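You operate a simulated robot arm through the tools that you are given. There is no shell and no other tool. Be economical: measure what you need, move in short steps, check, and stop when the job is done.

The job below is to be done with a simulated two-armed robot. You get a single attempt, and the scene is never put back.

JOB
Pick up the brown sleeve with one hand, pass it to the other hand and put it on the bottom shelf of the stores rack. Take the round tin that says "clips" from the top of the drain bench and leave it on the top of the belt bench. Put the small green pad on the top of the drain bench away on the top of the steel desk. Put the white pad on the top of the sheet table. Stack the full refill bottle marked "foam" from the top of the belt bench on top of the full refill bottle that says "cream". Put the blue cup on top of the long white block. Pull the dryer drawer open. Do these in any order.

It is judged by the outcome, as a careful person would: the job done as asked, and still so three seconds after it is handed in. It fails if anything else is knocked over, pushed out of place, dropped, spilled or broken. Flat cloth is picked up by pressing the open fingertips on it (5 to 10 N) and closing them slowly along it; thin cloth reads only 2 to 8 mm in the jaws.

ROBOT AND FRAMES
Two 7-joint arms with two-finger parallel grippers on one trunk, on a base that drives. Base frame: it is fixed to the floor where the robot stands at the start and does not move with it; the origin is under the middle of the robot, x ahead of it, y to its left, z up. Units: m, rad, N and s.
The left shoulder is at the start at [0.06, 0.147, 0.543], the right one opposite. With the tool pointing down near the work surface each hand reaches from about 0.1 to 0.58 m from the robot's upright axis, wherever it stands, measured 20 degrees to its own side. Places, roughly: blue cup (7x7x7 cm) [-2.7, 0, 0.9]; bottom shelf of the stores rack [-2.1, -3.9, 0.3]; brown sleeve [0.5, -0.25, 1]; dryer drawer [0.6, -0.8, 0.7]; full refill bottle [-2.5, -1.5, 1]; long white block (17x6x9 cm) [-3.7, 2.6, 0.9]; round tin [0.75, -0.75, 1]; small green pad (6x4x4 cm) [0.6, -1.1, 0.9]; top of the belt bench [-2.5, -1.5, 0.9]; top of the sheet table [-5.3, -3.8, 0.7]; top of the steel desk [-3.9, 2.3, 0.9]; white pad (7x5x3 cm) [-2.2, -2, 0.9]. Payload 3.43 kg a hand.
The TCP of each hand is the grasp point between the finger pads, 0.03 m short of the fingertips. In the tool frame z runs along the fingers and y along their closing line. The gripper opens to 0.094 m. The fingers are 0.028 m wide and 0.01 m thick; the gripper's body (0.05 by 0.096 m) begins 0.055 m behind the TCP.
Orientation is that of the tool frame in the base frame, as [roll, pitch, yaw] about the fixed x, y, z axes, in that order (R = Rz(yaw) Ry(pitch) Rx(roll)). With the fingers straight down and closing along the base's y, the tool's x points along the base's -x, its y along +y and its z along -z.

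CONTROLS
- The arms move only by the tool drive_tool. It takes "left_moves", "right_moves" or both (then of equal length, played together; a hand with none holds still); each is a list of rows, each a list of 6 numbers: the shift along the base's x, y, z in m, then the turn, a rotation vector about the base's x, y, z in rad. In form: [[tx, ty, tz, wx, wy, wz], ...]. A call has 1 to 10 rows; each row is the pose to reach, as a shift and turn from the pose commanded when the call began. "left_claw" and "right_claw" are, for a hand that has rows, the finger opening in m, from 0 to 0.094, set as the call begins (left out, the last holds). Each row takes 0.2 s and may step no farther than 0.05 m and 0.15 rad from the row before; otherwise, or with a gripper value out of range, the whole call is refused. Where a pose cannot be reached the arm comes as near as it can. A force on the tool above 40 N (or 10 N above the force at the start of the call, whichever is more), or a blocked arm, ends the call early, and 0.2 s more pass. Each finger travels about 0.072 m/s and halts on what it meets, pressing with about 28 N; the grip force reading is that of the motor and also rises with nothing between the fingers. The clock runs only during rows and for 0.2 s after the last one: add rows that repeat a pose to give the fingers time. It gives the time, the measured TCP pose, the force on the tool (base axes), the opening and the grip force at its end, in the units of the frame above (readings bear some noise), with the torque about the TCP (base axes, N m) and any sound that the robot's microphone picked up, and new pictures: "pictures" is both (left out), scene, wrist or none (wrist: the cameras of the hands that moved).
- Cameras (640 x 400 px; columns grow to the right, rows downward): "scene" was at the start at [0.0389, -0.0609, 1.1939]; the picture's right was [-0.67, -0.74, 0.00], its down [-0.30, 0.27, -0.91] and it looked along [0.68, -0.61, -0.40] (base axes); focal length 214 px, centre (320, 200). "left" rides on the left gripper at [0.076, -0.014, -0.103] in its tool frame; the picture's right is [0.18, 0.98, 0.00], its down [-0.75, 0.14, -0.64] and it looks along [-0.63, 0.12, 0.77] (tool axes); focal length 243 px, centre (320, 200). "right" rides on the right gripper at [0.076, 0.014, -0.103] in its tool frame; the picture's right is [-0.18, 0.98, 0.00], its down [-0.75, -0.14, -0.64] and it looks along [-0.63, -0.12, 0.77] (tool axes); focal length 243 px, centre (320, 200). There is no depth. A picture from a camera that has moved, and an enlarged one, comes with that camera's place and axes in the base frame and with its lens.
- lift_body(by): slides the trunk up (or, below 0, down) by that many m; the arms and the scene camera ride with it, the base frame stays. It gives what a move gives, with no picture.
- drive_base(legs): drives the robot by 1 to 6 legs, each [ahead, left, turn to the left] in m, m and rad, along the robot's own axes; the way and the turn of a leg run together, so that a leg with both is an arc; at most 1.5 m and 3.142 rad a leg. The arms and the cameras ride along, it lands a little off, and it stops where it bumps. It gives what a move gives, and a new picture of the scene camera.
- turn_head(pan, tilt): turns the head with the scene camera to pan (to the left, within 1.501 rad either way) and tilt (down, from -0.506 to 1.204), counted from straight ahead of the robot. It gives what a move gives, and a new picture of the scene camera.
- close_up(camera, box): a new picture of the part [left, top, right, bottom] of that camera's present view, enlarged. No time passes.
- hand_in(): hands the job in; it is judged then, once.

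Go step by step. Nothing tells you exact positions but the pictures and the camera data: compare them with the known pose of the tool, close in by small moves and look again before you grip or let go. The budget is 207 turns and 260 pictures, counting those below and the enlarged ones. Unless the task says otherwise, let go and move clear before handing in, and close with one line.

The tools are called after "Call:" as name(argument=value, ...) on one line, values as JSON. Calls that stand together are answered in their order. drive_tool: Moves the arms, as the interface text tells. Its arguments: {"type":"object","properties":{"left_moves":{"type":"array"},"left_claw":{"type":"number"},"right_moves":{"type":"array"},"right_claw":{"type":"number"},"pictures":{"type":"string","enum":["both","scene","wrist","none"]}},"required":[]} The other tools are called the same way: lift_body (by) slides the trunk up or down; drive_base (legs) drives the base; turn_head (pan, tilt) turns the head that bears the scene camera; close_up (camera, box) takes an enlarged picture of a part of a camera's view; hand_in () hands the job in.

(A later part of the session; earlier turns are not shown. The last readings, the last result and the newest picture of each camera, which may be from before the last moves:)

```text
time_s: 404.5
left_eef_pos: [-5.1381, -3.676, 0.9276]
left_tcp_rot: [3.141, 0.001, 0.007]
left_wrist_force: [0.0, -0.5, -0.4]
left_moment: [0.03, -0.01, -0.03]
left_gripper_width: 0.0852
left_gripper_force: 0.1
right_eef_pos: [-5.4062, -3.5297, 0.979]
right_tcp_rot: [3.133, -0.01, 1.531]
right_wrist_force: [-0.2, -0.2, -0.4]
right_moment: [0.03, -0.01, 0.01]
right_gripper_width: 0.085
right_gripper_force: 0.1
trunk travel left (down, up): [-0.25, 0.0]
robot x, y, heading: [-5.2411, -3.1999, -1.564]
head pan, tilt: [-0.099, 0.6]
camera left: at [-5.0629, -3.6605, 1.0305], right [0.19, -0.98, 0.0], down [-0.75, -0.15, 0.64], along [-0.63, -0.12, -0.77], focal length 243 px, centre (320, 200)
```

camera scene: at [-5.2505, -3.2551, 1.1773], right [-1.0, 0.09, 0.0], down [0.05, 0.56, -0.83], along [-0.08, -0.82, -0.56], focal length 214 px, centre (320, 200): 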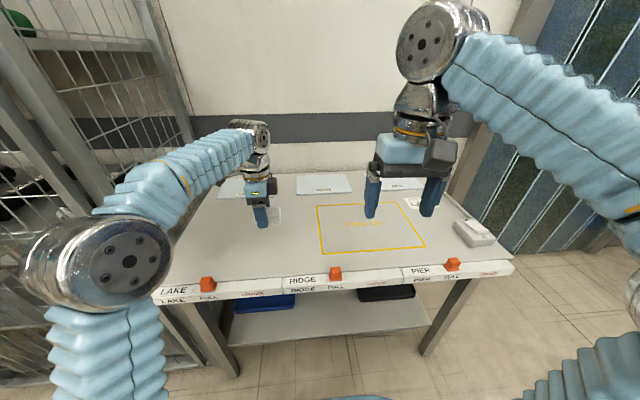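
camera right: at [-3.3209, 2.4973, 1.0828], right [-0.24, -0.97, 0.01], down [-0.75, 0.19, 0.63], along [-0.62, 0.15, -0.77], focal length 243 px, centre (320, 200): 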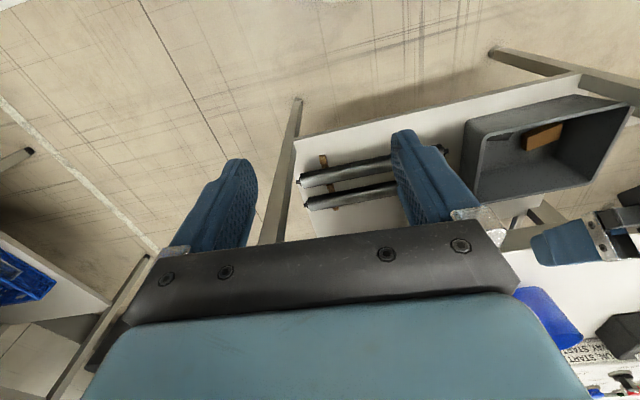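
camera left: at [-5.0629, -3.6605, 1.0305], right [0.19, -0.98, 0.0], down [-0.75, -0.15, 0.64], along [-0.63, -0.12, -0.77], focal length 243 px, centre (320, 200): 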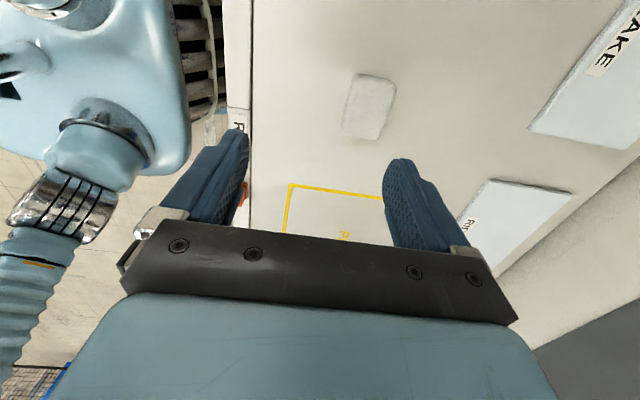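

The white pad lies on the sheet table. Now back toward the start area along y≈-2.85.

Call:
drive_base(legs=[[-0.37, 0, 0], [0, 0, 1.564], [1.45, 0, 0], [1.3, 0, 0]])

Call:
drive_tool(left_moves=[[0, 0, 0, 0, 0, 0.15], [0, 0, 0, 0, 0, 0.3], [0, 0, 0, 0, 0, 0.45], [0, 0, 0, 0, 0, 0.6], [0, 0, 0, 0, 0, 0.75], [0, 0, 0, 0, 0, 0.9], [0, 0, 0, 0, 0, 1.05], [0, 0, 0, 0, 0, 1.2], [0, 0, 0, 0, 0, 1.35], [0, 0, 0, 0, 0, 1.5]], pictures="none")

```text
time_s: 423.6
left_eef_pos: [-2.0182, -2.7022, 0.9277]
left_tcp_rot: [3.141, 0.001, 1.598]
left_wrist_force: [0.1, -0.1, -0.5]
left_moment: [0.02, 0.02, 0.03]
left_gripper_width: 0.0849
left_gripper_force: 0.1
right_eef_pos: [-2.1599, -2.9724, 0.9795]
right_tcp_rot: [3.133, -0.009, 3.123]
right_wrist_force: [0.5, 0.4, -0.3]
right_moment: [-0.01, 0.05, 0.0]
right_gripper_width: 0.0851
right_gripper_force: 0.0
trunk travel left (down, up): [-0.25, 0.0]
robot x, y, heading: [-2.4902, -2.8149, 0.025]
head pan, tilt: [-0.099, 0.6]
camera scene: at [-2.4352, -2.8207, 1.1773], right [-0.07, -1.0, 0.0], down [-0.56, 0.04, -0.83], along [0.82, -0.06, -0.56], focal length 214 px, centre (320, 200)
```

scene: 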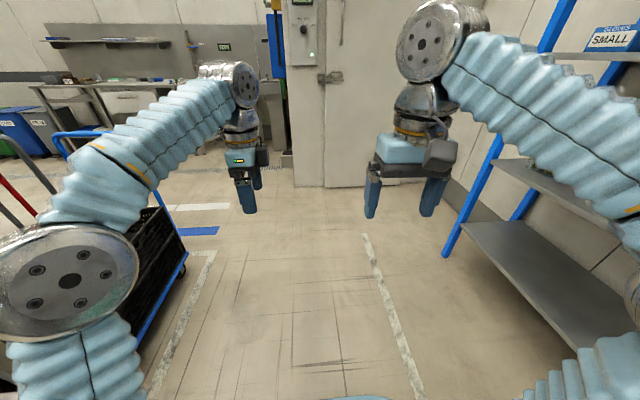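

```text
time_s: 425.8
left_eef_pos: [-2.02, -2.7012, 0.9272]
left_tcp_rot: [3.138, 0.0, 3.1]
left_wrist_force: [-0.2, 0.1, -0.1]
left_moment: [-0.01, 0.0, -0.03]
left_gripper_width: 0.0849
left_gripper_force: 0.1
right_eef_pos: [-2.159, -2.9722, 0.9787]
right_tcp_rot: [3.134, -0.009, 3.122]
right_wrist_force: [0.5, -0.3, 0.3]
right_moment: [-0.01, 0.02, -0.01]
right_gripper_width: 0.0849
right_gripper_force: 0.1
trunk travel left (down, up): [-0.25, 0.0]
robot x, y, heading: [-2.4921, -2.8175, 0.029]
head pan, tilt: [-0.099, 0.6]
```

The rack's bottom shelf (z≈0.3, front edge y≈-3.8) is empty here — good. I continue to the dryer.

Call:
drive_base(legs=[[0, 0, -0.027], [1.45, 0, 0], [0.45, 0, 0], [0, 1.2, 0], [0, 1.1, 0]])

Call:
drive_tool(right_moves=[[0.015, 0, -0.02, 0.0864, -0.0864, -0.0864], [0.03, 0, -0.04, 0.1728, -0.1728, -0.1728], [0.045, 0, -0.06, 0.2592, -0.2592, -0.2592], [0.06, 0, -0.08, 0.3456, -0.3456, -0.3456], [0.075, 0, -0.1, 0.432, -0.432, -0.432], [0.09, 0, -0.12, 0.5184, -0.5184, -0.5184], [0.1, 0, -0.13, 0.6048, -0.6048, -0.6048]], pictures="none")

Call:
drive_tool(right_moves=[[0.005, 0, -0.02, 0.0864, -0.0864, -0.0864], [0.01, 0, -0.04, 0.1728, -0.1728, -0.1728], [0.015, 0, -0.06, 0.2592, -0.2592, -0.2592], [0.02, 0, -0.07, 0.3456, -0.3456, -0.3456], [0.025, 0, -0.08, 0.432, -0.432, -0.432], [0.03, 0, -0.09, 0.5184, -0.5184, -0.5184], [0.03, 0, -0.095, 0.6048, -0.6048, -0.6048]], pictures="wrist")

```text
time_s: 434.1
left_eef_pos: [-0.5252, -2.725, 0.9447]
left_tcp_rot: [-3.128, 0.007, 3.048]
left_wrist_force: [0.9, -0.1, -0.1]
left_moment: [0.0, -0.01, 0.02]
left_gripper_width: 0.0851
left_gripper_force: 0.0
right_eef_pos: [-0.6607, -2.9931, 0.9837]
right_tcp_rot: [3.137, -0.002, 3.089]
right_wrist_force: [-0.4, 0.2, -0.1]
right_moment: [0.01, -0.02, -0.02]
right_gripper_width: 0.0848
right_gripper_force: 0.1
trunk travel left (down, up): [-0.25, 0.0]
robot x, y, heading: [-0.9836, -2.8241, -0.009]
head pan, tilt: [-0.099, 0.6]
stopped in leg 3: the robot was blocked; the commanded pose is now the measured one
camera scene: at [-0.9324, -2.8305, 1.1779], right [-0.11, -0.99, 0.0], down [-0.55, 0.06, -0.83], along [0.83, -0.09, -0.56], focal length 214 px, centre (320, 200)
```

scene: 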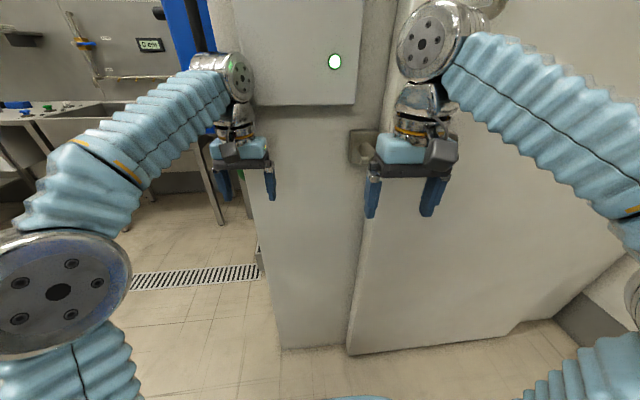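

```text
time_s: 435.7
left_eef_pos: [-0.5244, -2.725, 0.9443]
left_tcp_rot: [-3.129, 0.011, 3.048]
left_wrist_force: [-1.0, 0.2, 0.2]
left_moment: [0.02, 0.02, 0.01]
left_gripper_width: 0.0853
left_gripper_force: 0.1
right_eef_pos: [-0.5609, -2.9937, 0.8552]
right_tcp_rot: [2.33, 0.304, 2.319]
right_wrist_force: [-1.0, -0.3, 0.2]
right_moment: [0.0, 0.04, -0.02]
right_gripper_width: 0.0851
right_gripper_force: 0.2
trunk travel left (down, up): [-0.25, 0.0]
robot x, y, heading: [-0.9779, -2.8256, -0.012]
head pan, tilt: [-0.099, 0.6]
```

```text
time_s: 436.5
left_eef_pos: [-0.5244, -2.7229, 0.9428]
left_tcp_rot: [-3.132, 0.01, 3.054]
left_wrist_force: [-0.5, 0.8, -0.3]
left_moment: [0.01, 0.05, 0.03]
left_gripper_width: 0.085
left_gripper_force: 0.1
right_eef_pos: [-0.546, -2.9961, 0.8012]
right_tcp_rot: [1.984, 0.236, 1.989]
right_wrist_force: [-42.2, -4.7, 18.8]
right_moment: [-0.85, 1.54, -0.86]
right_gripper_width: 0.0832
right_gripper_force: 0.0
right hand out of reach, approached as far as the arm can: row 4
trunk travel left (down, up): [-0.25, 0.0]
robot x, y, heading: [-0.9812, -2.8245, -0.009]
head pan, tilt: [-0.099, 0.6]
stopped in row 4 (right hand): the force on the tool passed its limit at 99 N (the readings are from after the stop); the commanded pose is now the measured one
camera right: at [-0.6634, -2.9513, 0.836], right [0.35, 0.19, 0.92], down [-0.3, -0.9, 0.3], along [0.89, -0.38, -0.26], focal length 243 px, centre (320, 200)
```

right: 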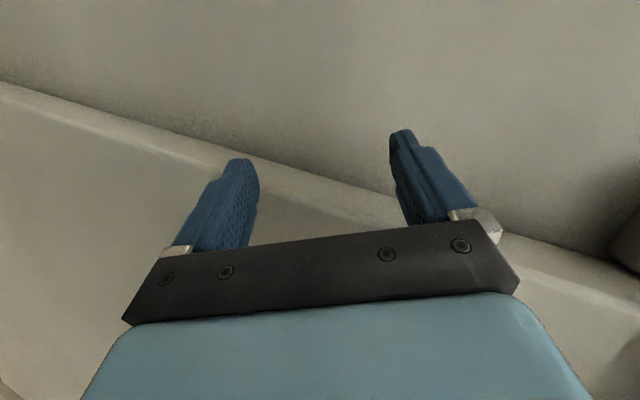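

I bumped a wall corner (cold store) with the hand; nothing loose there. I pull the right hand back, and drive round the corner northward.

Call:
drive_tool(right_moves=[[-0.03, 0, 0.01, 0, 0, 0], [-0.05, 0, 0.02, 0, 0, 0]], pictures="none")

Call:
drive_base(legs=[[-0.08, 0.22, 0], [0.4, 0.5, 0], [0, 0.8, 0], [0, 0.8, 0]])

```text
time_s: 437.1
left_eef_pos: [-0.5234, -2.7239, 0.9453]
left_tcp_rot: [-3.13, 0.012, 3.052]
left_wrist_force: [-0.2, 0.1, 0.2]
left_moment: [-0.01, 0.0, -0.03]
left_gripper_width: 0.0848
left_gripper_force: 0.1
right_eef_pos: [-0.5947, -2.9951, 0.8241]
right_tcp_rot: [1.985, 0.233, 1.99]
right_wrist_force: [-0.1, 0.0, 0.1]
right_moment: [0.02, -0.04, 0.02]
right_gripper_width: 0.0852
right_gripper_force: 0.1
right hand out of reach, approached as far as the arm can: row 2
trunk travel left (down, up): [-0.25, 0.0]
robot x, y, heading: [-0.9822, -2.8288, -0.01]
head pan, tilt: [-0.099, 0.6]
```

```text
time_s: 449.8
left_eef_pos: [-0.189, -0.4172, 0.9376]
left_tcp_rot: [-3.135, 0.0, 3.078]
left_wrist_force: [0.0, -0.1, 0.7]
left_moment: [-0.01, 0.02, -0.03]
left_gripper_width: 0.085
left_gripper_force: 0.0
right_eef_pos: [-0.2563, -0.6883, 0.8198]
right_tcp_rot: [1.991, 0.227, 2.01]
right_wrist_force: [0.2, 0.4, 0.0]
right_moment: [0.02, 0.0, -0.04]
right_gripper_width: 0.085
right_gripper_force: 0.0
trunk travel left (down, up): [-0.25, 0.0]
robot x, y, heading: [-0.6558, -0.5278, 0.012]
head pan, tilt: [-0.099, 0.6]
camera scene: at [-0.5949, -0.5342, 1.1773], right [-0.09, -1.0, 0.0], down [-0.56, 0.05, -0.83], along [0.82, -0.07, -0.56], focal length 214 px, centre (320, 200)
```

scene: 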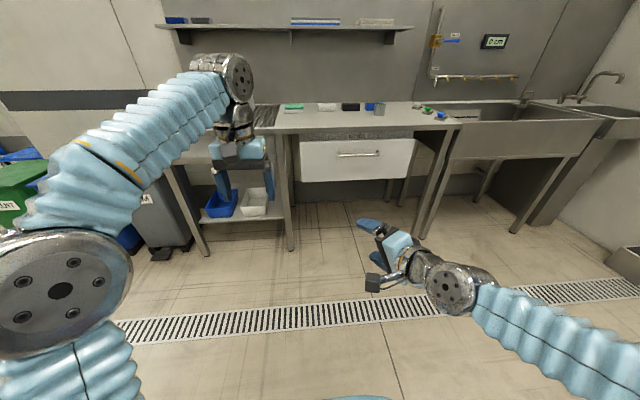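

Call:
drive_tool(right_claw=0.094, right_moves=[[0.015, 0, -0.015, 0.08, -0.08, -0.08], [0.03, 0, -0.03, 0.16, -0.16, -0.16], [0.045, 0, -0.045, 0.24, -0.24, -0.24], [0.06, 0, -0.065, 0.32, -0.32, -0.32]], pictures="none")

Call:
drive_base(legs=[[0.45, 0, -0.012]])

Call:
close_up(camera="right", box=[0, 0, 640, 400])

```text
time_s: 450.8
left_eef_pos: [-0.1899, -0.4172, 0.9383]
left_tcp_rot: [-3.136, -0.001, 3.074]
left_wrist_force: [-1.1, -0.3, -0.2]
left_moment: [0.0, -0.03, 0.0]
left_gripper_width: 0.085
left_gripper_force: 0.2
right_eef_pos: [-0.1457, -0.681, 0.7782]
right_tcp_rot: [1.6, -0.005, 1.642]
right_wrist_force: [0.6, 0.5, 0.9]
right_moment: [0.01, 0.02, 0.0]
right_gripper_width: 0.094
right_gripper_force: 0.0
right hand out of reach, approached as far as the arm can: row 1, 2, 3, 4
trunk travel left (down, up): [-0.25, 0.0]
robot x, y, heading: [-0.6531, -0.5247, 0.01]
head pan, tilt: [-0.099, 0.6]
```

```text
time_s: 453.5
left_eef_pos: [0.2616, -0.4176, 0.9386]
left_tcp_rot: [-3.134, 0.0, 3.068]
left_wrist_force: [0.1, -1.1, -0.2]
left_moment: [-0.03, 0.0, -0.01]
left_gripper_width: 0.0849
left_gripper_force: 0.1
right_eef_pos: [0.3055, -0.6823, 0.776]
right_tcp_rot: [1.599, -0.004, 1.634]
right_wrist_force: [0.1, -0.3, 0.0]
right_moment: [0.02, -0.02, 0.01]
right_gripper_width: 0.0937
right_gripper_force: 0.1
trunk travel left (down, up): [-0.25, 0.0]
robot x, y, heading: [-0.2023, -0.5254, 0.006]
head pan, tilt: [-0.099, 0.6]
camera scene: at [-0.1447, -0.5314, 1.1773], right [-0.1, -1.0, 0.0], down [-0.56, 0.05, -0.83], along [0.82, -0.08, -0.56], focal length 214 px, centre (320, 200)
```

scene: 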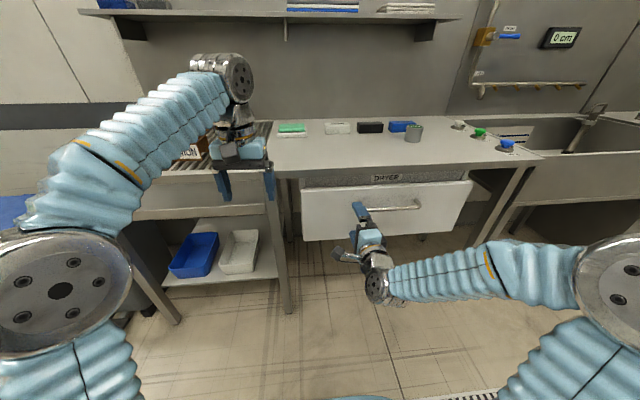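

```text
1.00 times, centred on (320, 200) of right (not enlarged: the box is as wide or as high as the picture)
camera zoom: at [0.197, -0.6126, 0.7955], right [0.04, -0.18, 0.98], down [-0.6, -0.79, -0.12], along [0.8, -0.58, -0.14], focal length 243 px, centre (320, 200)
```

zoom: 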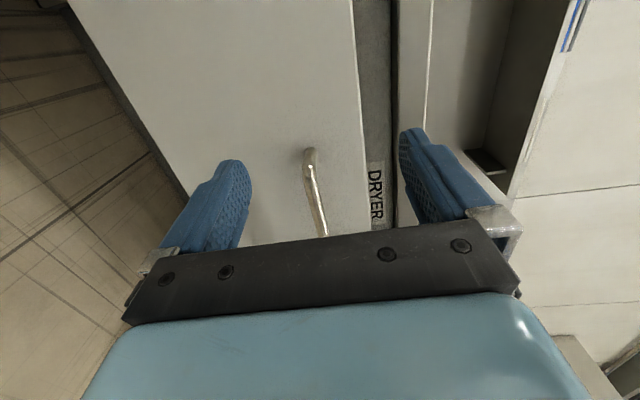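

Call:
drive_base(legs=[[0, -0.15, 0]])

Call:
drive_tool(right_moves=[[0, 0, -0.02, 0, 0, -0.03], [0.04, 0, -0.022, 0, 0, -0.06], [0.08, 0, -0.022, 0, 0, -0.06]], pictures="wrist")

```text
time_s: 454.9
left_eef_pos: [0.2628, -0.563, 0.9385]
left_tcp_rot: [-3.135, 0.0, 3.069]
left_wrist_force: [-0.5, 0.1, -0.4]
left_moment: [-0.01, 0.0, -0.02]
left_gripper_width: 0.0851
left_gripper_force: 0.1
right_eef_pos: [0.3058, -0.8281, 0.7775]
right_tcp_rot: [1.6, -0.003, 1.634]
right_wrist_force: [-0.5, 0.8, -1.1]
right_moment: [0.0, 0.02, -0.02]
right_gripper_width: 0.0938
right_gripper_force: 0.1
trunk travel left (down, up): [-0.25, 0.0]
robot x, y, heading: [-0.2002, -0.6669, 0.003]
head pan, tilt: [-0.099, 0.6]
camera scene: at [-0.1441, -0.677, 1.1773], right [-0.1, -1.0, 0.0], down [-0.56, 0.05, -0.83], along [0.82, -0.08, -0.57], focal length 214 px, centre (320, 200)
```

scene: 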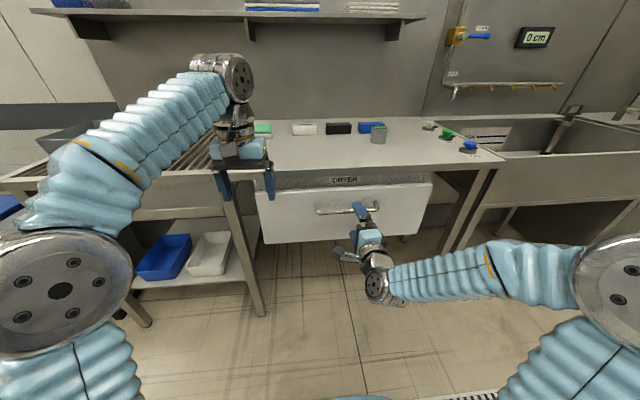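

```text
time_s: 455.6
left_eef_pos: [0.2617, -0.5629, 0.9384]
left_tcp_rot: [-3.133, 0.0, 3.069]
left_wrist_force: [-0.4, 0.7, 0.5]
left_moment: [0.01, -0.02, -0.01]
left_gripper_width: 0.0849
left_gripper_force: 0.1
right_eef_pos: [0.3871, -0.831, 0.7577]
right_tcp_rot: [1.6, -0.002, 1.573]
right_wrist_force: [-0.6, 0.3, 0.3]
right_moment: [0.0, -0.02, -0.02]
right_gripper_width: 0.094
right_gripper_force: 0.2
right hand out of reach, approached as far as the arm can: row 1
trunk travel left (down, up): [-0.25, 0.0]
robot x, y, heading: [-0.2, -0.6683, 0.007]
head pan, tilt: [-0.099, 0.6]
camera right: at [0.2839, -0.754, 0.7739], right [0.03, -0.19, 0.98], down [-0.64, -0.76, -0.12], along [0.77, -0.63, -0.14], focal length 243 px, centre (320, 200)
```

right: 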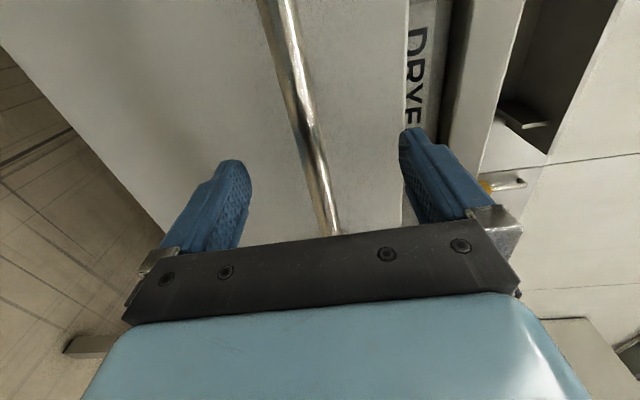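

Call:
drive_tool(right_claw=0.0, right_moves=[[0.015, 0, 0, 0, 0, 0], [0.015, 0, 0, 0, 0, 0], [0.015, 0, 0, 0, 0, 0], [0.015, 0, 0, 0, 0, 0], [0.015, 0, 0, 0, 0, 0]], pictures="wrist")

```text
time_s: 456.9
left_eef_pos: [0.2635, -0.5631, 0.9377]
left_tcp_rot: [-3.134, -0.003, 3.067]
left_wrist_force: [-0.1, 0.0, -0.2]
left_moment: [-0.04, -0.02, 0.0]
left_gripper_width: 0.0849
left_gripper_force: 0.0
right_eef_pos: [0.4014, -0.8312, 0.7557]
right_tcp_rot: [1.606, -0.005, 1.576]
right_wrist_force: [-1.2, 1.0, -16.3]
right_moment: [-0.2, -0.08, -0.11]
right_gripper_width: 0.0182
right_gripper_force: 45.3
trunk travel left (down, up): [-0.25, 0.0]
robot x, y, heading: [-0.2008, -0.6656, 0.001]
head pan, tilt: [-0.099, 0.6]
camera right: at [0.2977, -0.7546, 0.773], right [0.03, -0.19, 0.98], down [-0.64, -0.76, -0.12], along [0.77, -0.63, -0.15], focal length 243 px, centre (320, 200)
```

right: 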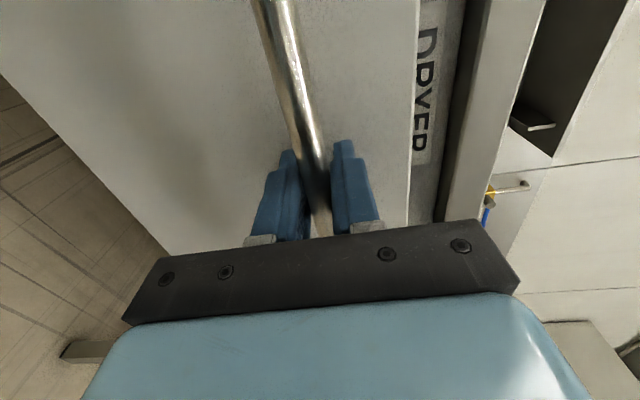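

The handle is gripped; I pull the drawer open by backing off 25 cm, then release.

Call:
drive_base(legs=[[-0.24, 0, 0]])

Call:
drive_tool(right_claw=0.08, right_moves=[[0, 0, 0, 0, 0, 0], [0, 0, 0, 0, 0, 0], [0, 0, 0, 0, 0, 0], [0, 0, 0, 0, 0, 0]], pictures="none")

```text
time_s: 458.6
left_eef_pos: [0.0218, -0.5633, 0.9385]
left_tcp_rot: [-3.136, -0.002, 3.07]
left_wrist_force: [-0.8, -0.4, -0.4]
left_moment: [0.0, -0.01, -0.01]
left_gripper_width: 0.0848
left_gripper_force: 0.0
right_eef_pos: [0.1616, -0.8307, 0.7542]
right_tcp_rot: [1.606, -0.004, 1.579]
right_wrist_force: [-2.2, 2.4, -29.2]
right_moment: [-0.23, -0.16, -0.35]
right_gripper_width: 0.0182
right_gripper_force: 44.7
trunk travel left (down, up): [-0.25, 0.0]
robot x, y, heading: [-0.4467, -0.6717, 0.003]
head pan, tilt: [-0.099, 0.6]
camera scene: at [-0.3833, -0.6785, 1.1771], right [-0.09, -1.0, 0.0], down [-0.56, 0.05, -0.82], along [0.82, -0.08, -0.57], focal length 214 px, centre (320, 200)
```

scene: 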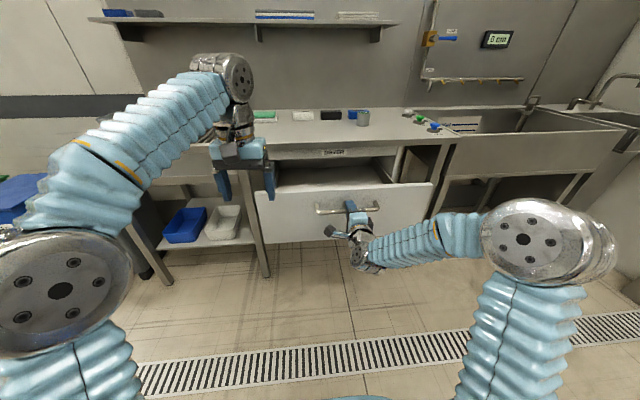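

```text
time_s: 459.6
left_eef_pos: [0.021, -0.564, 0.9381]
left_tcp_rot: [-3.134, -0.001, 3.069]
left_wrist_force: [-0.1, -0.2, -1.5]
left_moment: [0.01, 0.0, 0.0]
left_gripper_width: 0.085
left_gripper_force: 0.0
right_eef_pos: [0.1599, -0.8301, 0.7555]
right_tcp_rot: [1.602, -0.001, 1.577]
right_wrist_force: [-0.6, 0.5, 0.3]
right_moment: [-0.03, -0.03, -0.02]
right_gripper_width: 0.0801
right_gripper_force: 0.0
trunk travel left (down, up): [-0.25, 0.0]
robot x, y, heading: [-0.4443, -0.6696, 0.006]
head pan, tilt: [-0.099, 0.6]
```

The drawer is wide open. I back away, strafe left in front of the roller bench, and turn the right hand down again for the sleeve.

Call:
drive_base(legs=[[-0.2, 0, 0], [0, 0.66, 0]])

Call:
drive_tool(right_claw=0.094, right_moves=[[-0.01, 0, 0.03, -0.0864, 0.0864, 0.0864], [-0.02, 0, 0.06, -0.1728, 0.1728, 0.1728], [-0.03, 0, 0.09, -0.2592, 0.2592, 0.2592], [-0.04, 0, 0.12, -0.3456, 0.3456, 0.3456], [-0.05, 0, 0.15, -0.432, 0.432, 0.432], [-0.06, 0, 0.18, -0.5184, 0.5184, 0.5184], [-0.07, 0, 0.21, -0.6048, 0.6048, 0.6048]], pictures="none")

Call:
drive_tool(right_moves=[[-0.01, 0, 0.01, -0.0864, 0.0864, 0.0864], [-0.02, 0, 0.02, -0.1728, 0.1728, 0.1728], [-0.03, 0, 0.02, -0.2592, 0.2592, 0.2592], [-0.04, 0, 0.03, -0.3456, 0.3456, 0.3456], [-0.05, 0, 0.03, -0.432, 0.432, 0.432], [-0.06, 0, 0.03, -0.5184, 0.5184, 0.5184], [-0.07, 0, 0.03, -0.6048, 0.6048, 0.6048]], pictures="none")

```text
time_s: 464.5
left_eef_pos: [-0.1806, 0.112, 0.9388]
left_tcp_rot: [-3.134, 0.001, 3.082]
left_wrist_force: [0.2, 0.0, -0.9]
left_moment: [-0.01, 0.01, 0.0]
left_gripper_width: 0.0847
left_gripper_force: 0.0
right_eef_pos: [-0.0399, -0.1536, 0.756]
right_tcp_rot: [1.602, -0.002, 1.59]
right_wrist_force: [0.0, 0.3, 0.7]
right_moment: [0.02, 0.03, 0.03]
right_gripper_width: 0.0799
right_gripper_force: 0.1
trunk travel left (down, up): [-0.25, 0.0]
robot x, y, heading: [-0.6414, -0.0015, 0.014]
head pan, tilt: [-0.099, 0.6]
camera scene: at [-0.5857, -0.0076, 1.1773], right [-0.08, -1.0, 0.0], down [-0.56, 0.05, -0.82], along [0.82, -0.07, -0.57], focal length 214 px, centre (320, 200)
```

scene: 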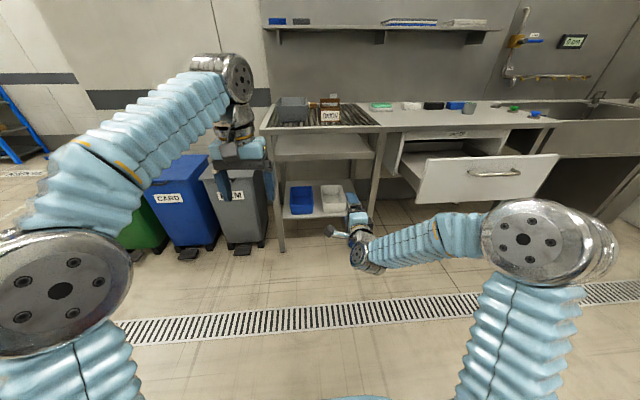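

```text
time_s: 466.1
left_eef_pos: [-0.1793, 0.1105, 0.9369]
left_tcp_rot: [-3.138, -0.002, 3.082]
left_wrist_force: [0.6, -2.0, -0.1]
left_moment: [0.19, 0.06, 0.03]
left_gripper_width: 0.0849
left_gripper_force: 0.1
right_eef_pos: [-0.0984, -0.1795, 0.9426]
right_tcp_rot: [2.31, 0.306, 2.238]
right_wrist_force: [-1.3, 9.9, 3.5]
right_moment: [-0.6, 0.13, -0.57]
right_gripper_width: 0.0938
right_gripper_force: 0.1
right hand out of reach, approached as far as the arm can: row 4, 5, 6, 7
trunk travel left (down, up): [-0.25, 0.0]
robot x, y, heading: [-0.6457, -0.0038, 0.017]
head pan, tilt: [-0.099, 0.6]
```

```text
time_s: 467.7
left_eef_pos: [-0.1815, 0.1118, 0.9375]
left_tcp_rot: [-3.135, -0.002, 3.083]
left_wrist_force: [-0.5, -0.2, -0.4]
left_moment: [-0.01, -0.03, -0.02]
left_gripper_width: 0.085
left_gripper_force: 0.1
right_eef_pos: [-0.2465, -0.2208, 0.9636]
right_tcp_rot: [3.088, 0.061, 3.055]
right_wrist_force: [0.1, -0.3, 0.4]
right_moment: [-0.03, 0.0, 0.01]
right_gripper_width: 0.0939
right_gripper_force: 0.1
right hand out of reach, approached as far as the arm can: row 2, 3, 4, 5, 6, 7
trunk travel left (down, up): [-0.25, 0.0]
robot x, y, heading: [-0.643, 0.0003, 0.017]
head pan, tilt: [-0.099, 0.6]
```

Both hands point down now. I enlarge the brown sleeve to judge its shape for gripping.

Call:
close_up(camera="scene", box=[300, 85, 364, 130])

```text
8.89 times, centred on (332, 108) of scene
camera zoom: at [-0.5861, -0.0074, 1.1773], right [-0.08, -1.0, 0.0], down [-0.56, 0.05, -0.83], along [0.82, -0.07, -0.56], focal length 1906 px, centre (213, 1022)
```

zoom: 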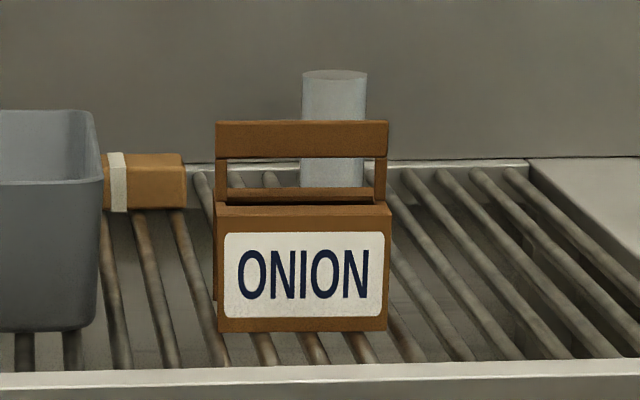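

Call:
drive_base(legs=[[0.6, 0, -0.017]])

Call:
close_up(camera="scene", box=[310, 110, 430, 200])

```text
time_s: 471.1
left_eef_pos: [0.4294, 0.1277, 0.9396]
left_tcp_rot: [-3.135, 0.0, 3.088]
left_wrist_force: [-0.3, 0.3, 0.2]
left_moment: [0.01, 0.0, -0.01]
left_gripper_width: 0.085
left_gripper_force: 0.1
right_eef_pos: [0.3656, -0.2073, 0.9639]
right_tcp_rot: [3.084, 0.06, 3.06]
right_wrist_force: [0.5, 0.1, -0.2]
right_moment: [0.04, 0.01, 0.0]
right_gripper_width: 0.0941
right_gripper_force: 0.0
trunk travel left (down, up): [-0.25, 0.0]
robot x, y, heading: [-0.0345, 0.0129, 0.025]
head pan, tilt: [-0.099, 0.6]
camera scene: at [0.0253, 0.0052, 1.1773], right [-0.08, -1.0, 0.0], down [-0.56, 0.04, -0.83], along [0.82, -0.06, -0.56], focal length 214 px, centre (320, 200)
```

scene: 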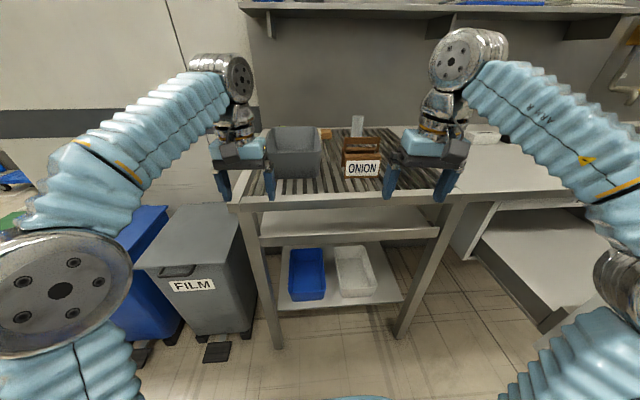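

```text
4.44 times, centred on (370, 155) of scene
camera zoom: at [0.0253, 0.0052, 1.1773], right [-0.08, -1.0, 0.0], down [-0.56, 0.04, -0.83], along [0.82, -0.06, -0.56], focal length 953 px, centre (98, 400)
```

zoom: 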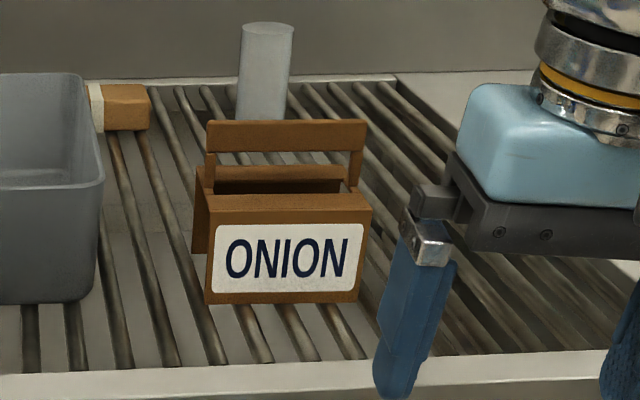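

The sleeve is a ~10 cm wide, ~6 cm deep body with a handle board. Plan: right hand pinches its right end pointing left-down, the left hand then takes the left end. I back off and turn the right hand accordingly.

Call:
drive_base(legs=[[-0.35, 0, -0.025]])

Call:
drive_tool(right_claw=0.094, right_moves=[[0.0, -0.01, 0, 0.0568, 0.0568, -0.1218], [0, -0.02, 0, 0.1136, 0.1136, -0.2435], [0, -0.03, 0, 0.1704, 0.1704, -0.3653], [0, -0.03, 0, 0.2272, 0.2272, -0.4871], [0, -0.03, 0, 0.284, 0.284, -0.6088], [0, -0.03, 0, 0.3408, 0.3408, -0.7306]], pictures="none")

Call:
drive_tool(right_moves=[[0.0, 0, 0, 0.0568, 0.0568, -0.1218], [0, 0, 0, 0.1136, 0.1136, -0.2435], [0, 0, 0, 0.1704, 0.1704, -0.3653], [0, 0, 0, 0.2272, 0.2272, -0.4871], [0, 0, 0, 0.284, 0.284, -0.6088], [0, 0, 0, 0.3408, 0.3408, -0.7306]], pictures="both")

```text
time_s: 473.4
left_eef_pos: [0.0837, 0.1131, 0.9384]
left_tcp_rot: [-3.135, 0.0, 3.068]
left_wrist_force: [-0.1, -0.1, 0.4]
left_moment: [-0.01, -0.01, -0.02]
left_gripper_width: 0.0851
left_gripper_force: 0.1
right_eef_pos: [0.0135, -0.2211, 0.9639]
right_tcp_rot: [3.085, 0.063, 3.036]
right_wrist_force: [0.1, -0.1, 0.0]
right_moment: [0.01, 0.01, 0.0]
right_gripper_width: 0.094
right_gripper_force: 0.1
trunk travel left (down, up): [-0.25, 0.0]
robot x, y, heading: [-0.3863, 0.0086, 0.001]
head pan, tilt: [-0.099, 0.6]
camera scene: at [-0.3226, -0.0005, 1.1773], right [-0.1, -1.0, 0.0], down [-0.56, 0.06, -0.82], along [0.82, -0.08, -0.57], focal length 214 px, centre (320, 200)
```

scene: 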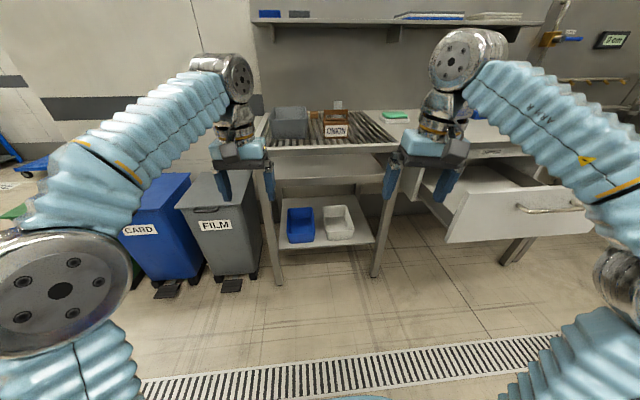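

```text
time_s: 474.8
left_eef_pos: [0.0843, 0.1154, 0.9389]
left_tcp_rot: [-3.136, 0.001, 3.067]
left_wrist_force: [0.7, -0.1, 0.2]
left_moment: [-0.01, 0.03, 0.0]
left_gripper_width: 0.0851
left_gripper_force: 0.1
right_eef_pos: [0.0129, -0.25, 0.9624]
right_tcp_rot: [2.928, -0.383, 2.315]
right_wrist_force: [-0.4, -0.9, 0.1]
right_moment: [-0.03, -0.01, 0.0]
right_gripper_width: 0.0941
right_gripper_force: 0.0
right hand out of reach, approached as far as the arm can: row 4, 5
trunk travel left (down, up): [-0.25, 0.0]
robot x, y, heading: [-0.3767, 0.0058, -0.001]
head pan, tilt: [-0.099, 0.6]
```

```text
time_s: 476.2
left_eef_pos: [0.0842, 0.1129, 0.9383]
left_tcp_rot: [-3.133, 0.001, 3.067]
left_wrist_force: [0.2, 0.0, 0.4]
left_moment: [-0.01, -0.01, -0.02]
left_gripper_width: 0.085
left_gripper_force: 0.2
right_eef_pos: [0.0144, -0.2506, 0.9639]
right_tcp_rot: [-3.083, -0.806, 1.417]
right_wrist_force: [0.7, -0.2, 0.6]
right_moment: [-0.01, 0.04, -0.01]
right_gripper_width: 0.0937
right_gripper_force: 0.0
trunk travel left (down, up): [-0.25, 0.0]
robot x, y, heading: [-0.3794, 0.0051, 0.001]
head pan, tilt: [-0.099, 0.6]
camera scene: at [-0.3227, -0.0004, 1.1773], right [-0.1, -1.0, 0.0], down [-0.56, 0.05, -0.82], along [0.82, -0.08, -0.57], focal length 214 px, centre (320, 200)
camera right: at [0.0292, -0.2734, 1.0891], right [0.96, -0.23, -0.17], down [-0.25, -0.96, -0.09], along [-0.14, 0.13, -0.98], focal length 243 px, centre (320, 200)
```

scene: 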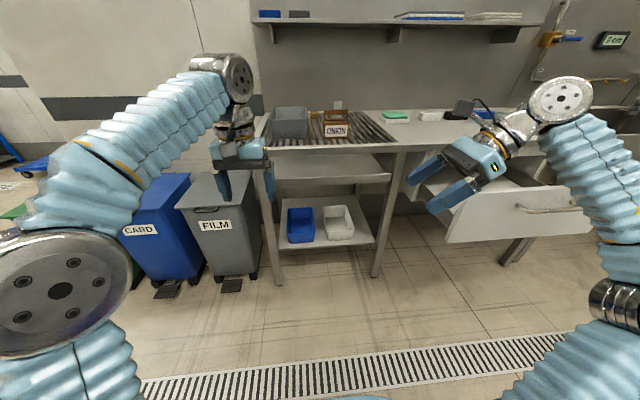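
right: 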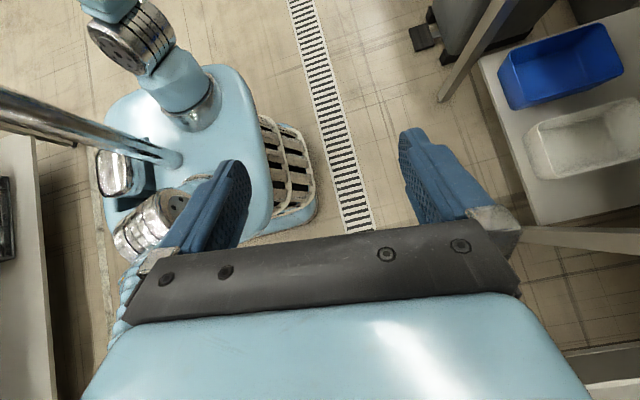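

The right hand points left-down as planned. The sleeve is yawed ~6°, center ≈[0.594,-0.153]. I drive up and align the yaw.

Call:
drive_base(legs=[[0.43, 0, 0]])

Call:
drive_tool(right_moves=[[0.02, -0.02, 0.02, 0, 0, 0.1], [0.05, -0.02, 0.02, 0, 0, 0.2], [0.09, -0.02, 0.02, 0, 0, 0.21], [0.13, -0.01, 0.02, 0, 0, 0.21]], pictures="both")

```text
time_s: 478.8
left_eef_pos: [0.5063, 0.1146, 0.9375]
left_tcp_rot: [-3.134, 0.0, 3.067]
left_wrist_force: [0.9, -0.7, -1.1]
left_moment: [-0.01, -0.02, -0.01]
left_gripper_width: 0.0851
left_gripper_force: 0.0
right_eef_pos: [0.4372, -0.2492, 0.9632]
right_tcp_rot: [-3.082, -0.806, 1.422]
right_wrist_force: [0.7, 0.7, 0.2]
right_moment: [-0.01, 0.0, 0.03]
right_gripper_width: 0.0941
right_gripper_force: 0.0
trunk travel left (down, up): [-0.25, 0.0]
robot x, y, heading: [0.0443, 0.0058, 0.006]
head pan, tilt: [-0.099, 0.6]
camera scene: at [0.1004, 0.0007, 1.1773], right [-0.1, -1.0, 0.0], down [-0.56, 0.05, -0.83], along [0.82, -0.08, -0.56], focal length 214 px, centre (320, 200)
```

scene: 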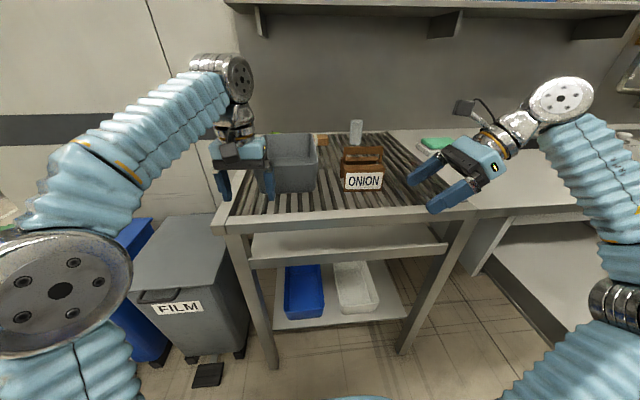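

```text
time_s: 479.8
left_eef_pos: [0.5083, 0.1153, 0.9379]
left_tcp_rot: [-3.133, 0.001, 3.069]
left_wrist_force: [0.8, -1.1, -0.3]
left_moment: [0.03, 0.0, 0.0]
left_gripper_width: 0.0853
left_gripper_force: 0.1
right_eef_pos: [0.4941, -0.2786, 0.9617]
right_tcp_rot: [-3.09, -0.806, 1.633]
right_wrist_force: [0.4, 0.0, 1.0]
right_moment: [0.05, 0.0, -0.02]
right_gripper_width: 0.0942
right_gripper_force: 0.0
right hand out of reach, approached as far as the arm can: row 2, 3, 4
trunk travel left (down, up): [-0.25, 0.0]
robot x, y, heading: [0.0403, 0.0086, 0.002]
head pan, tilt: [-0.099, 0.6]
camera scene: at [0.1006, 0.0006, 1.1773], right [-0.1, -1.0, 0.0], down [-0.56, 0.05, -0.82], along [0.82, -0.08, -0.57], focal length 214 px, centre (320, 200)
camera right: at [0.5136, -0.2969, 1.0866], right [0.99, -0.03, -0.17], down [-0.05, -0.99, -0.09], along [-0.16, 0.1, -0.98], focal length 243 px, centre (320, 200)
```

scene: 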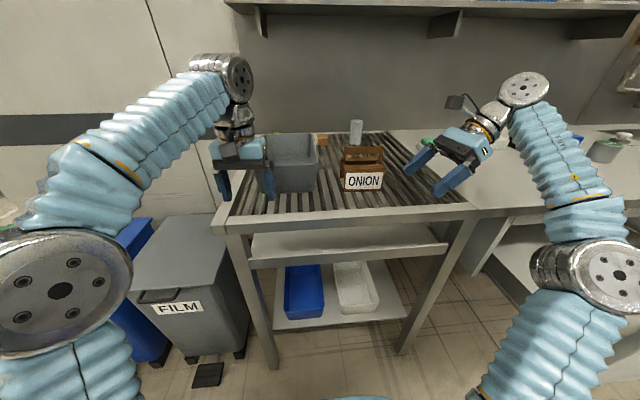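
right: 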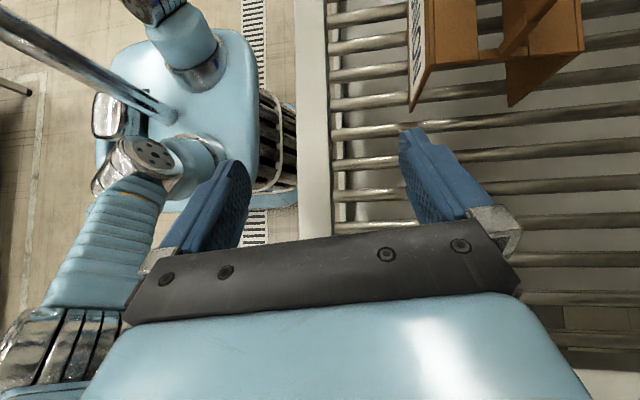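

From above I see the body is ~8 cm deep with the handle board in the middle (x≈0.60, z≈0.97–0.99). Gripping the board's right end is safest. I retract the left hand and drive 10 cm closer.

Call:
drive_tool(left_moves=[[-0.04, 0.01, 0, 0, 0, 0], [-0.08, 0.02, 0, 0, 0, 0], [-0.12, 0.03, 0, 0, 0, 0], [-0.15, 0.04, 0, 0, 0, 0]], right_moves=[[0, -0.01, 0.01, 0, 0, 0], [0, -0.02, 0.02, 0, 0, 0], [0, -0.02, 0.03, 0, 0, 0], [0, -0.02, 0.03, 0, 0, 0]], pictures="none")

Call:
drive_base(legs=[[0.09, 0, 0]])

Call:
close_up(camera="right", box=[0, 0, 640, 400])

```text
time_s: 480.8
left_eef_pos: [0.3572, 0.1545, 0.9392]
left_tcp_rot: [-3.133, -0.002, 3.068]
left_wrist_force: [0.2, 0.5, -0.1]
left_moment: [-0.01, 0.01, -0.02]
left_gripper_width: 0.085
left_gripper_force: 0.0
right_eef_pos: [0.4944, -0.2781, 0.9624]
right_tcp_rot: [-3.089, -0.808, 1.632]
right_wrist_force: [0.5, -0.1, 0.4]
right_moment: [0.0, 0.04, 0.03]
right_gripper_width: 0.0939
right_gripper_force: 0.1
right hand out of reach, approached as far as the arm can: row 1, 2, 3, 4
trunk travel left (down, up): [-0.25, 0.0]
robot x, y, heading: [0.038, 0.01, -0.002]
head pan, tilt: [-0.099, 0.6]
```

```text
time_s: 481.9
left_eef_pos: [0.4448, 0.1562, 0.9396]
left_tcp_rot: [-3.133, 0.001, 3.07]
left_wrist_force: [-0.4, 0.1, -0.3]
left_moment: [0.01, 0.01, 0.0]
left_gripper_width: 0.0851
left_gripper_force: 0.0
right_eef_pos: [0.5833, -0.2775, 0.9617]
right_tcp_rot: [-3.09, -0.806, 1.632]
right_wrist_force: [0.2, 0.1, 0.6]
right_moment: [-0.01, -0.02, -0.03]
right_gripper_width: 0.094
right_gripper_force: 0.0
trunk travel left (down, up): [-0.25, 0.0]
robot x, y, heading: [0.128, 0.0092, 0.005]
head pan, tilt: [-0.099, 0.6]
camera scene: at [0.1891, 0.0011, 1.1773], right [-0.09, -1.0, 0.0], down [-0.56, 0.05, -0.83], along [0.82, -0.08, -0.56], focal length 214 px, centre (320, 200)
```

scene: 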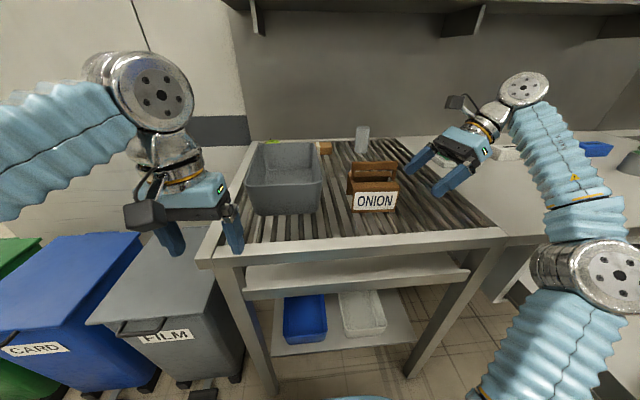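

```text
1.00 times, centred on (320, 200) of right (not enlarged: the box is as wide or as high as the picture)
camera zoom: at [0.6023, -0.2958, 1.0869], right [0.99, -0.03, -0.17], down [-0.05, -0.99, -0.1], along [-0.16, 0.1, -0.98], focal length 243 px, centre (320, 200)
```

zoom: 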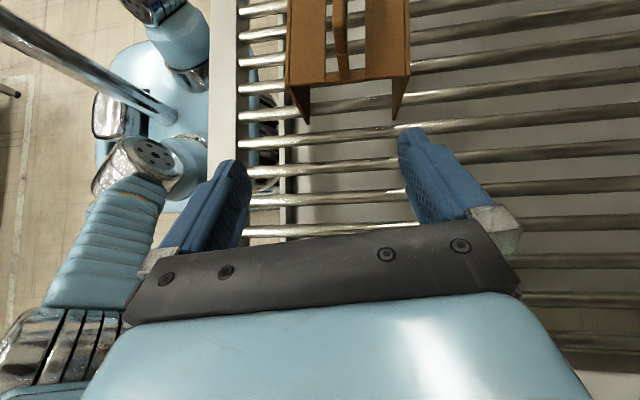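

Now it is clear: a cardboard carrier sleeve with a central handle strip at x≈0.598, right end y≈-0.206, axis-aligned. I raise the right hand and line up with the strip.

Call:
drive_tool(right_claw=0.07, right_moves=[[0.008, 0, 0.01, 0, 0, -0.03], [0.015, 0, 0.02, 0, 0, -0.06], [0.015, 0, 0.025, 0, 0, -0.06]], pictures="none")

```text
time_s: 482.7
left_eef_pos: [0.4459, 0.1548, 0.9381]
left_tcp_rot: [-3.133, 0.0, 3.071]
left_wrist_force: [0.6, -0.1, -0.8]
left_moment: [-0.02, 0.01, 0.01]
left_gripper_width: 0.085
left_gripper_force: 0.0
right_eef_pos: [0.5842, -0.2867, 0.9693]
right_tcp_rot: [-3.094, -0.807, 1.572]
right_wrist_force: [0.8, 0.0, 0.2]
right_moment: [-0.01, 0.01, -0.02]
right_gripper_width: 0.0703
right_gripper_force: 0.1
right hand out of reach, approached as far as the arm can: row 1, 2, 3
trunk travel left (down, up): [-0.25, 0.0]
robot x, y, heading: [0.1306, 0.0056, 0.002]
head pan, tilt: [-0.099, 0.6]
```

Call:
drive_tool(right_moves=[[0.0, 0.03, 0.0, 0, 0, 0], [0.007, 0.04, 0.01, 0, 0, 0], [0.014, 0.04, 0.018, 0, 0, 0]], pictures="none")

```text
time_s: 483.5
left_eef_pos: [0.4458, 0.1564, 0.94]
left_tcp_rot: [-3.135, 0.0, 3.069]
left_wrist_force: [-0.5, -0.2, 0.1]
left_moment: [0.02, -0.02, 0.0]
left_gripper_width: 0.0852
left_gripper_force: 0.0
right_eef_pos: [0.5826, -0.2555, 0.9743]
right_tcp_rot: [-3.093, -0.805, 1.574]
right_wrist_force: [0.7, -0.2, 0.1]
right_moment: [0.0, -0.02, -0.01]
right_gripper_width: 0.07
right_gripper_force: 0.1
right hand out of reach, approached as far as the arm can: row 2, 3
trunk travel left (down, up): [-0.25, 0.0]
robot x, y, heading: [0.1313, 0.0074, 0.002]
head pan, tilt: [-0.099, 0.6]
```

Call:
drive_base(legs=[[0.03, 0, 0]])

Call:
drive_tool(right_moves=[[-0.01, 0.0, 0.006, 0, 0, 0], [-0.014, 0.01, 0.01, 0, 0, 0]], pictures="wrist")

```text
time_s: 484.3
left_eef_pos: [0.4758, 0.1559, 0.9399]
left_tcp_rot: [-3.134, 0.0, 3.07]
left_wrist_force: [-1.0, 0.0, -0.6]
left_moment: [-0.03, 0.0, 0.01]
left_gripper_width: 0.0851
left_gripper_force: 0.2
right_eef_pos: [0.6129, -0.2569, 0.9745]
right_tcp_rot: [-3.091, -0.806, 1.572]
right_wrist_force: [-0.3, 0.0, 0.1]
right_moment: [0.02, 0.03, 0.01]
right_gripper_width: 0.0699
right_gripper_force: 0.1
trunk travel left (down, up): [-0.25, 0.0]
robot x, y, heading: [0.1634, 0.0102, 0.002]
head pan, tilt: [-0.099, 0.6]
camera scene: at [0.2192, 0.0013, 1.1773], right [-0.09, -1.0, 0.0], down [-0.56, 0.05, -0.83], along [0.82, -0.08, -0.56], focal length 214 px, centre (320, 200)
```

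scene: 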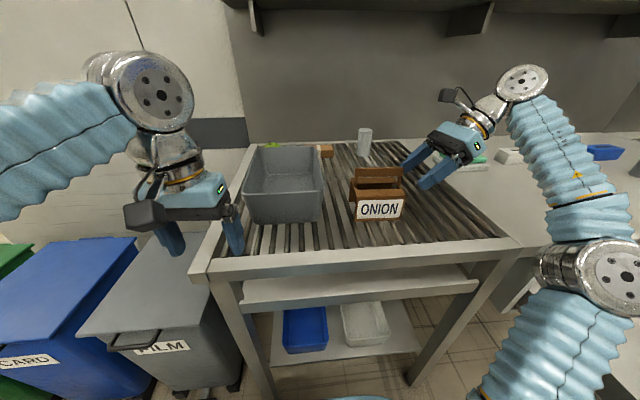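

```text
time_s: 484.9
left_eef_pos: [0.4751, 0.1558, 0.9385]
left_tcp_rot: [-3.136, 0.001, 3.07]
left_wrist_force: [0.6, 0.8, -0.8]
left_moment: [0.01, 0.01, 0.0]
left_gripper_width: 0.0852
left_gripper_force: 0.1
right_eef_pos: [0.5976, -0.2462, 0.9829]
right_tcp_rot: [-3.092, -0.804, 1.574]
right_wrist_force: [-0.3, -0.2, -0.8]
right_moment: [-0.01, 0.0, 0.02]
right_gripper_width: 0.0701
right_gripper_force: 0.0
trunk travel left (down, up): [-0.25, 0.0]
robot x, y, heading: [0.1622, 0.0072, 0.001]
head pan, tilt: [-0.099, 0.6]
camera right: at [0.6165, -0.266, 1.1087], right [0.98, -0.09, -0.17], down [-0.11, -0.99, -0.1], along [-0.16, 0.11, -0.98], focal length 243 px, centre (320, 200)
```

right: 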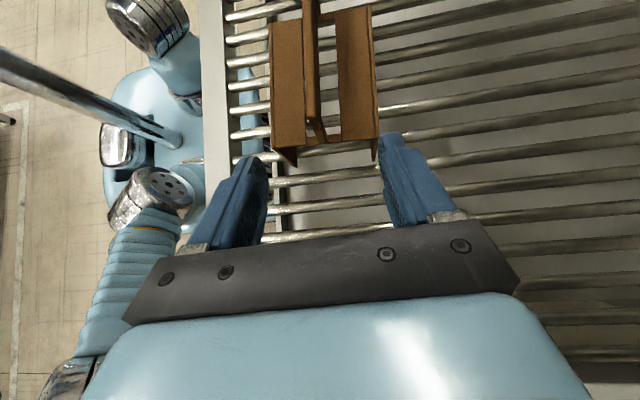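

The strip is centered between the fingers. I advance 5.5 cm and close on it.

Call:
drive_tool(right_moves=[[0.0, 0.02, 0.0, 0, 0, 0], [0.001, 0.04, 0.0, 0, 0, 0], [0.001, 0.056, -0.003, 0, 0, 0]], pictures="none")

Call:
drive_tool(right_claw=0.0, right_moves=[[0, 0, 0, 0, 0, 0], [0, 0, 0, 0, 0, 0], [0, 0, 0, 0, 0, 0], [0, 0, 0, 0, 0, 0]], pictures="wrist")

```text
time_s: 485.7
left_eef_pos: [0.4756, 0.1558, 0.9392]
left_tcp_rot: [-3.135, 0.001, 3.069]
left_wrist_force: [0.3, -0.2, -0.5]
left_moment: [0.01, 0.01, 0.01]
left_gripper_width: 0.0854
left_gripper_force: 0.1
right_eef_pos: [0.5979, -0.19, 0.9783]
right_tcp_rot: [-3.093, -0.808, 1.573]
right_wrist_force: [-0.8, -0.6, -0.3]
right_moment: [0.02, -0.01, -0.01]
right_gripper_width: 0.07
right_gripper_force: 0.0
trunk travel left (down, up): [-0.25, 0.0]
robot x, y, heading: [0.1577, 0.0079, 0.005]
head pan, tilt: [-0.099, 0.6]
```

```text
time_s: 486.7
left_eef_pos: [0.4746, 0.1543, 0.9402]
left_tcp_rot: [-3.135, 0.0, 3.069]
left_wrist_force: [-0.5, -0.7, 0.5]
left_moment: [0.05, 0.01, -0.01]
left_gripper_width: 0.085
left_gripper_force: 0.1
right_eef_pos: [0.5975, -0.1895, 0.9794]
right_tcp_rot: [-3.093, -0.809, 1.572]
right_wrist_force: [-0.4, 0.4, 1.7]
right_moment: [-0.02, -0.12, 0.02]
right_gripper_width: 0.0091
right_gripper_force: 28.0
trunk travel left (down, up): [-0.25, 0.0]
robot x, y, heading: [0.1583, 0.0089, 0.006]
head pan, tilt: [-0.099, 0.6]
camera right: at [0.6165, -0.2107, 1.1049], right [0.98, -0.09, -0.17], down [-0.11, -0.99, -0.1], along [-0.16, 0.11, -0.98], focal length 243 px, centre (320, 200)
```

right: 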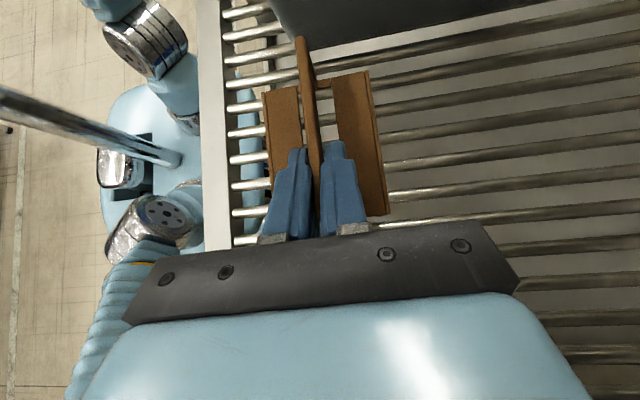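

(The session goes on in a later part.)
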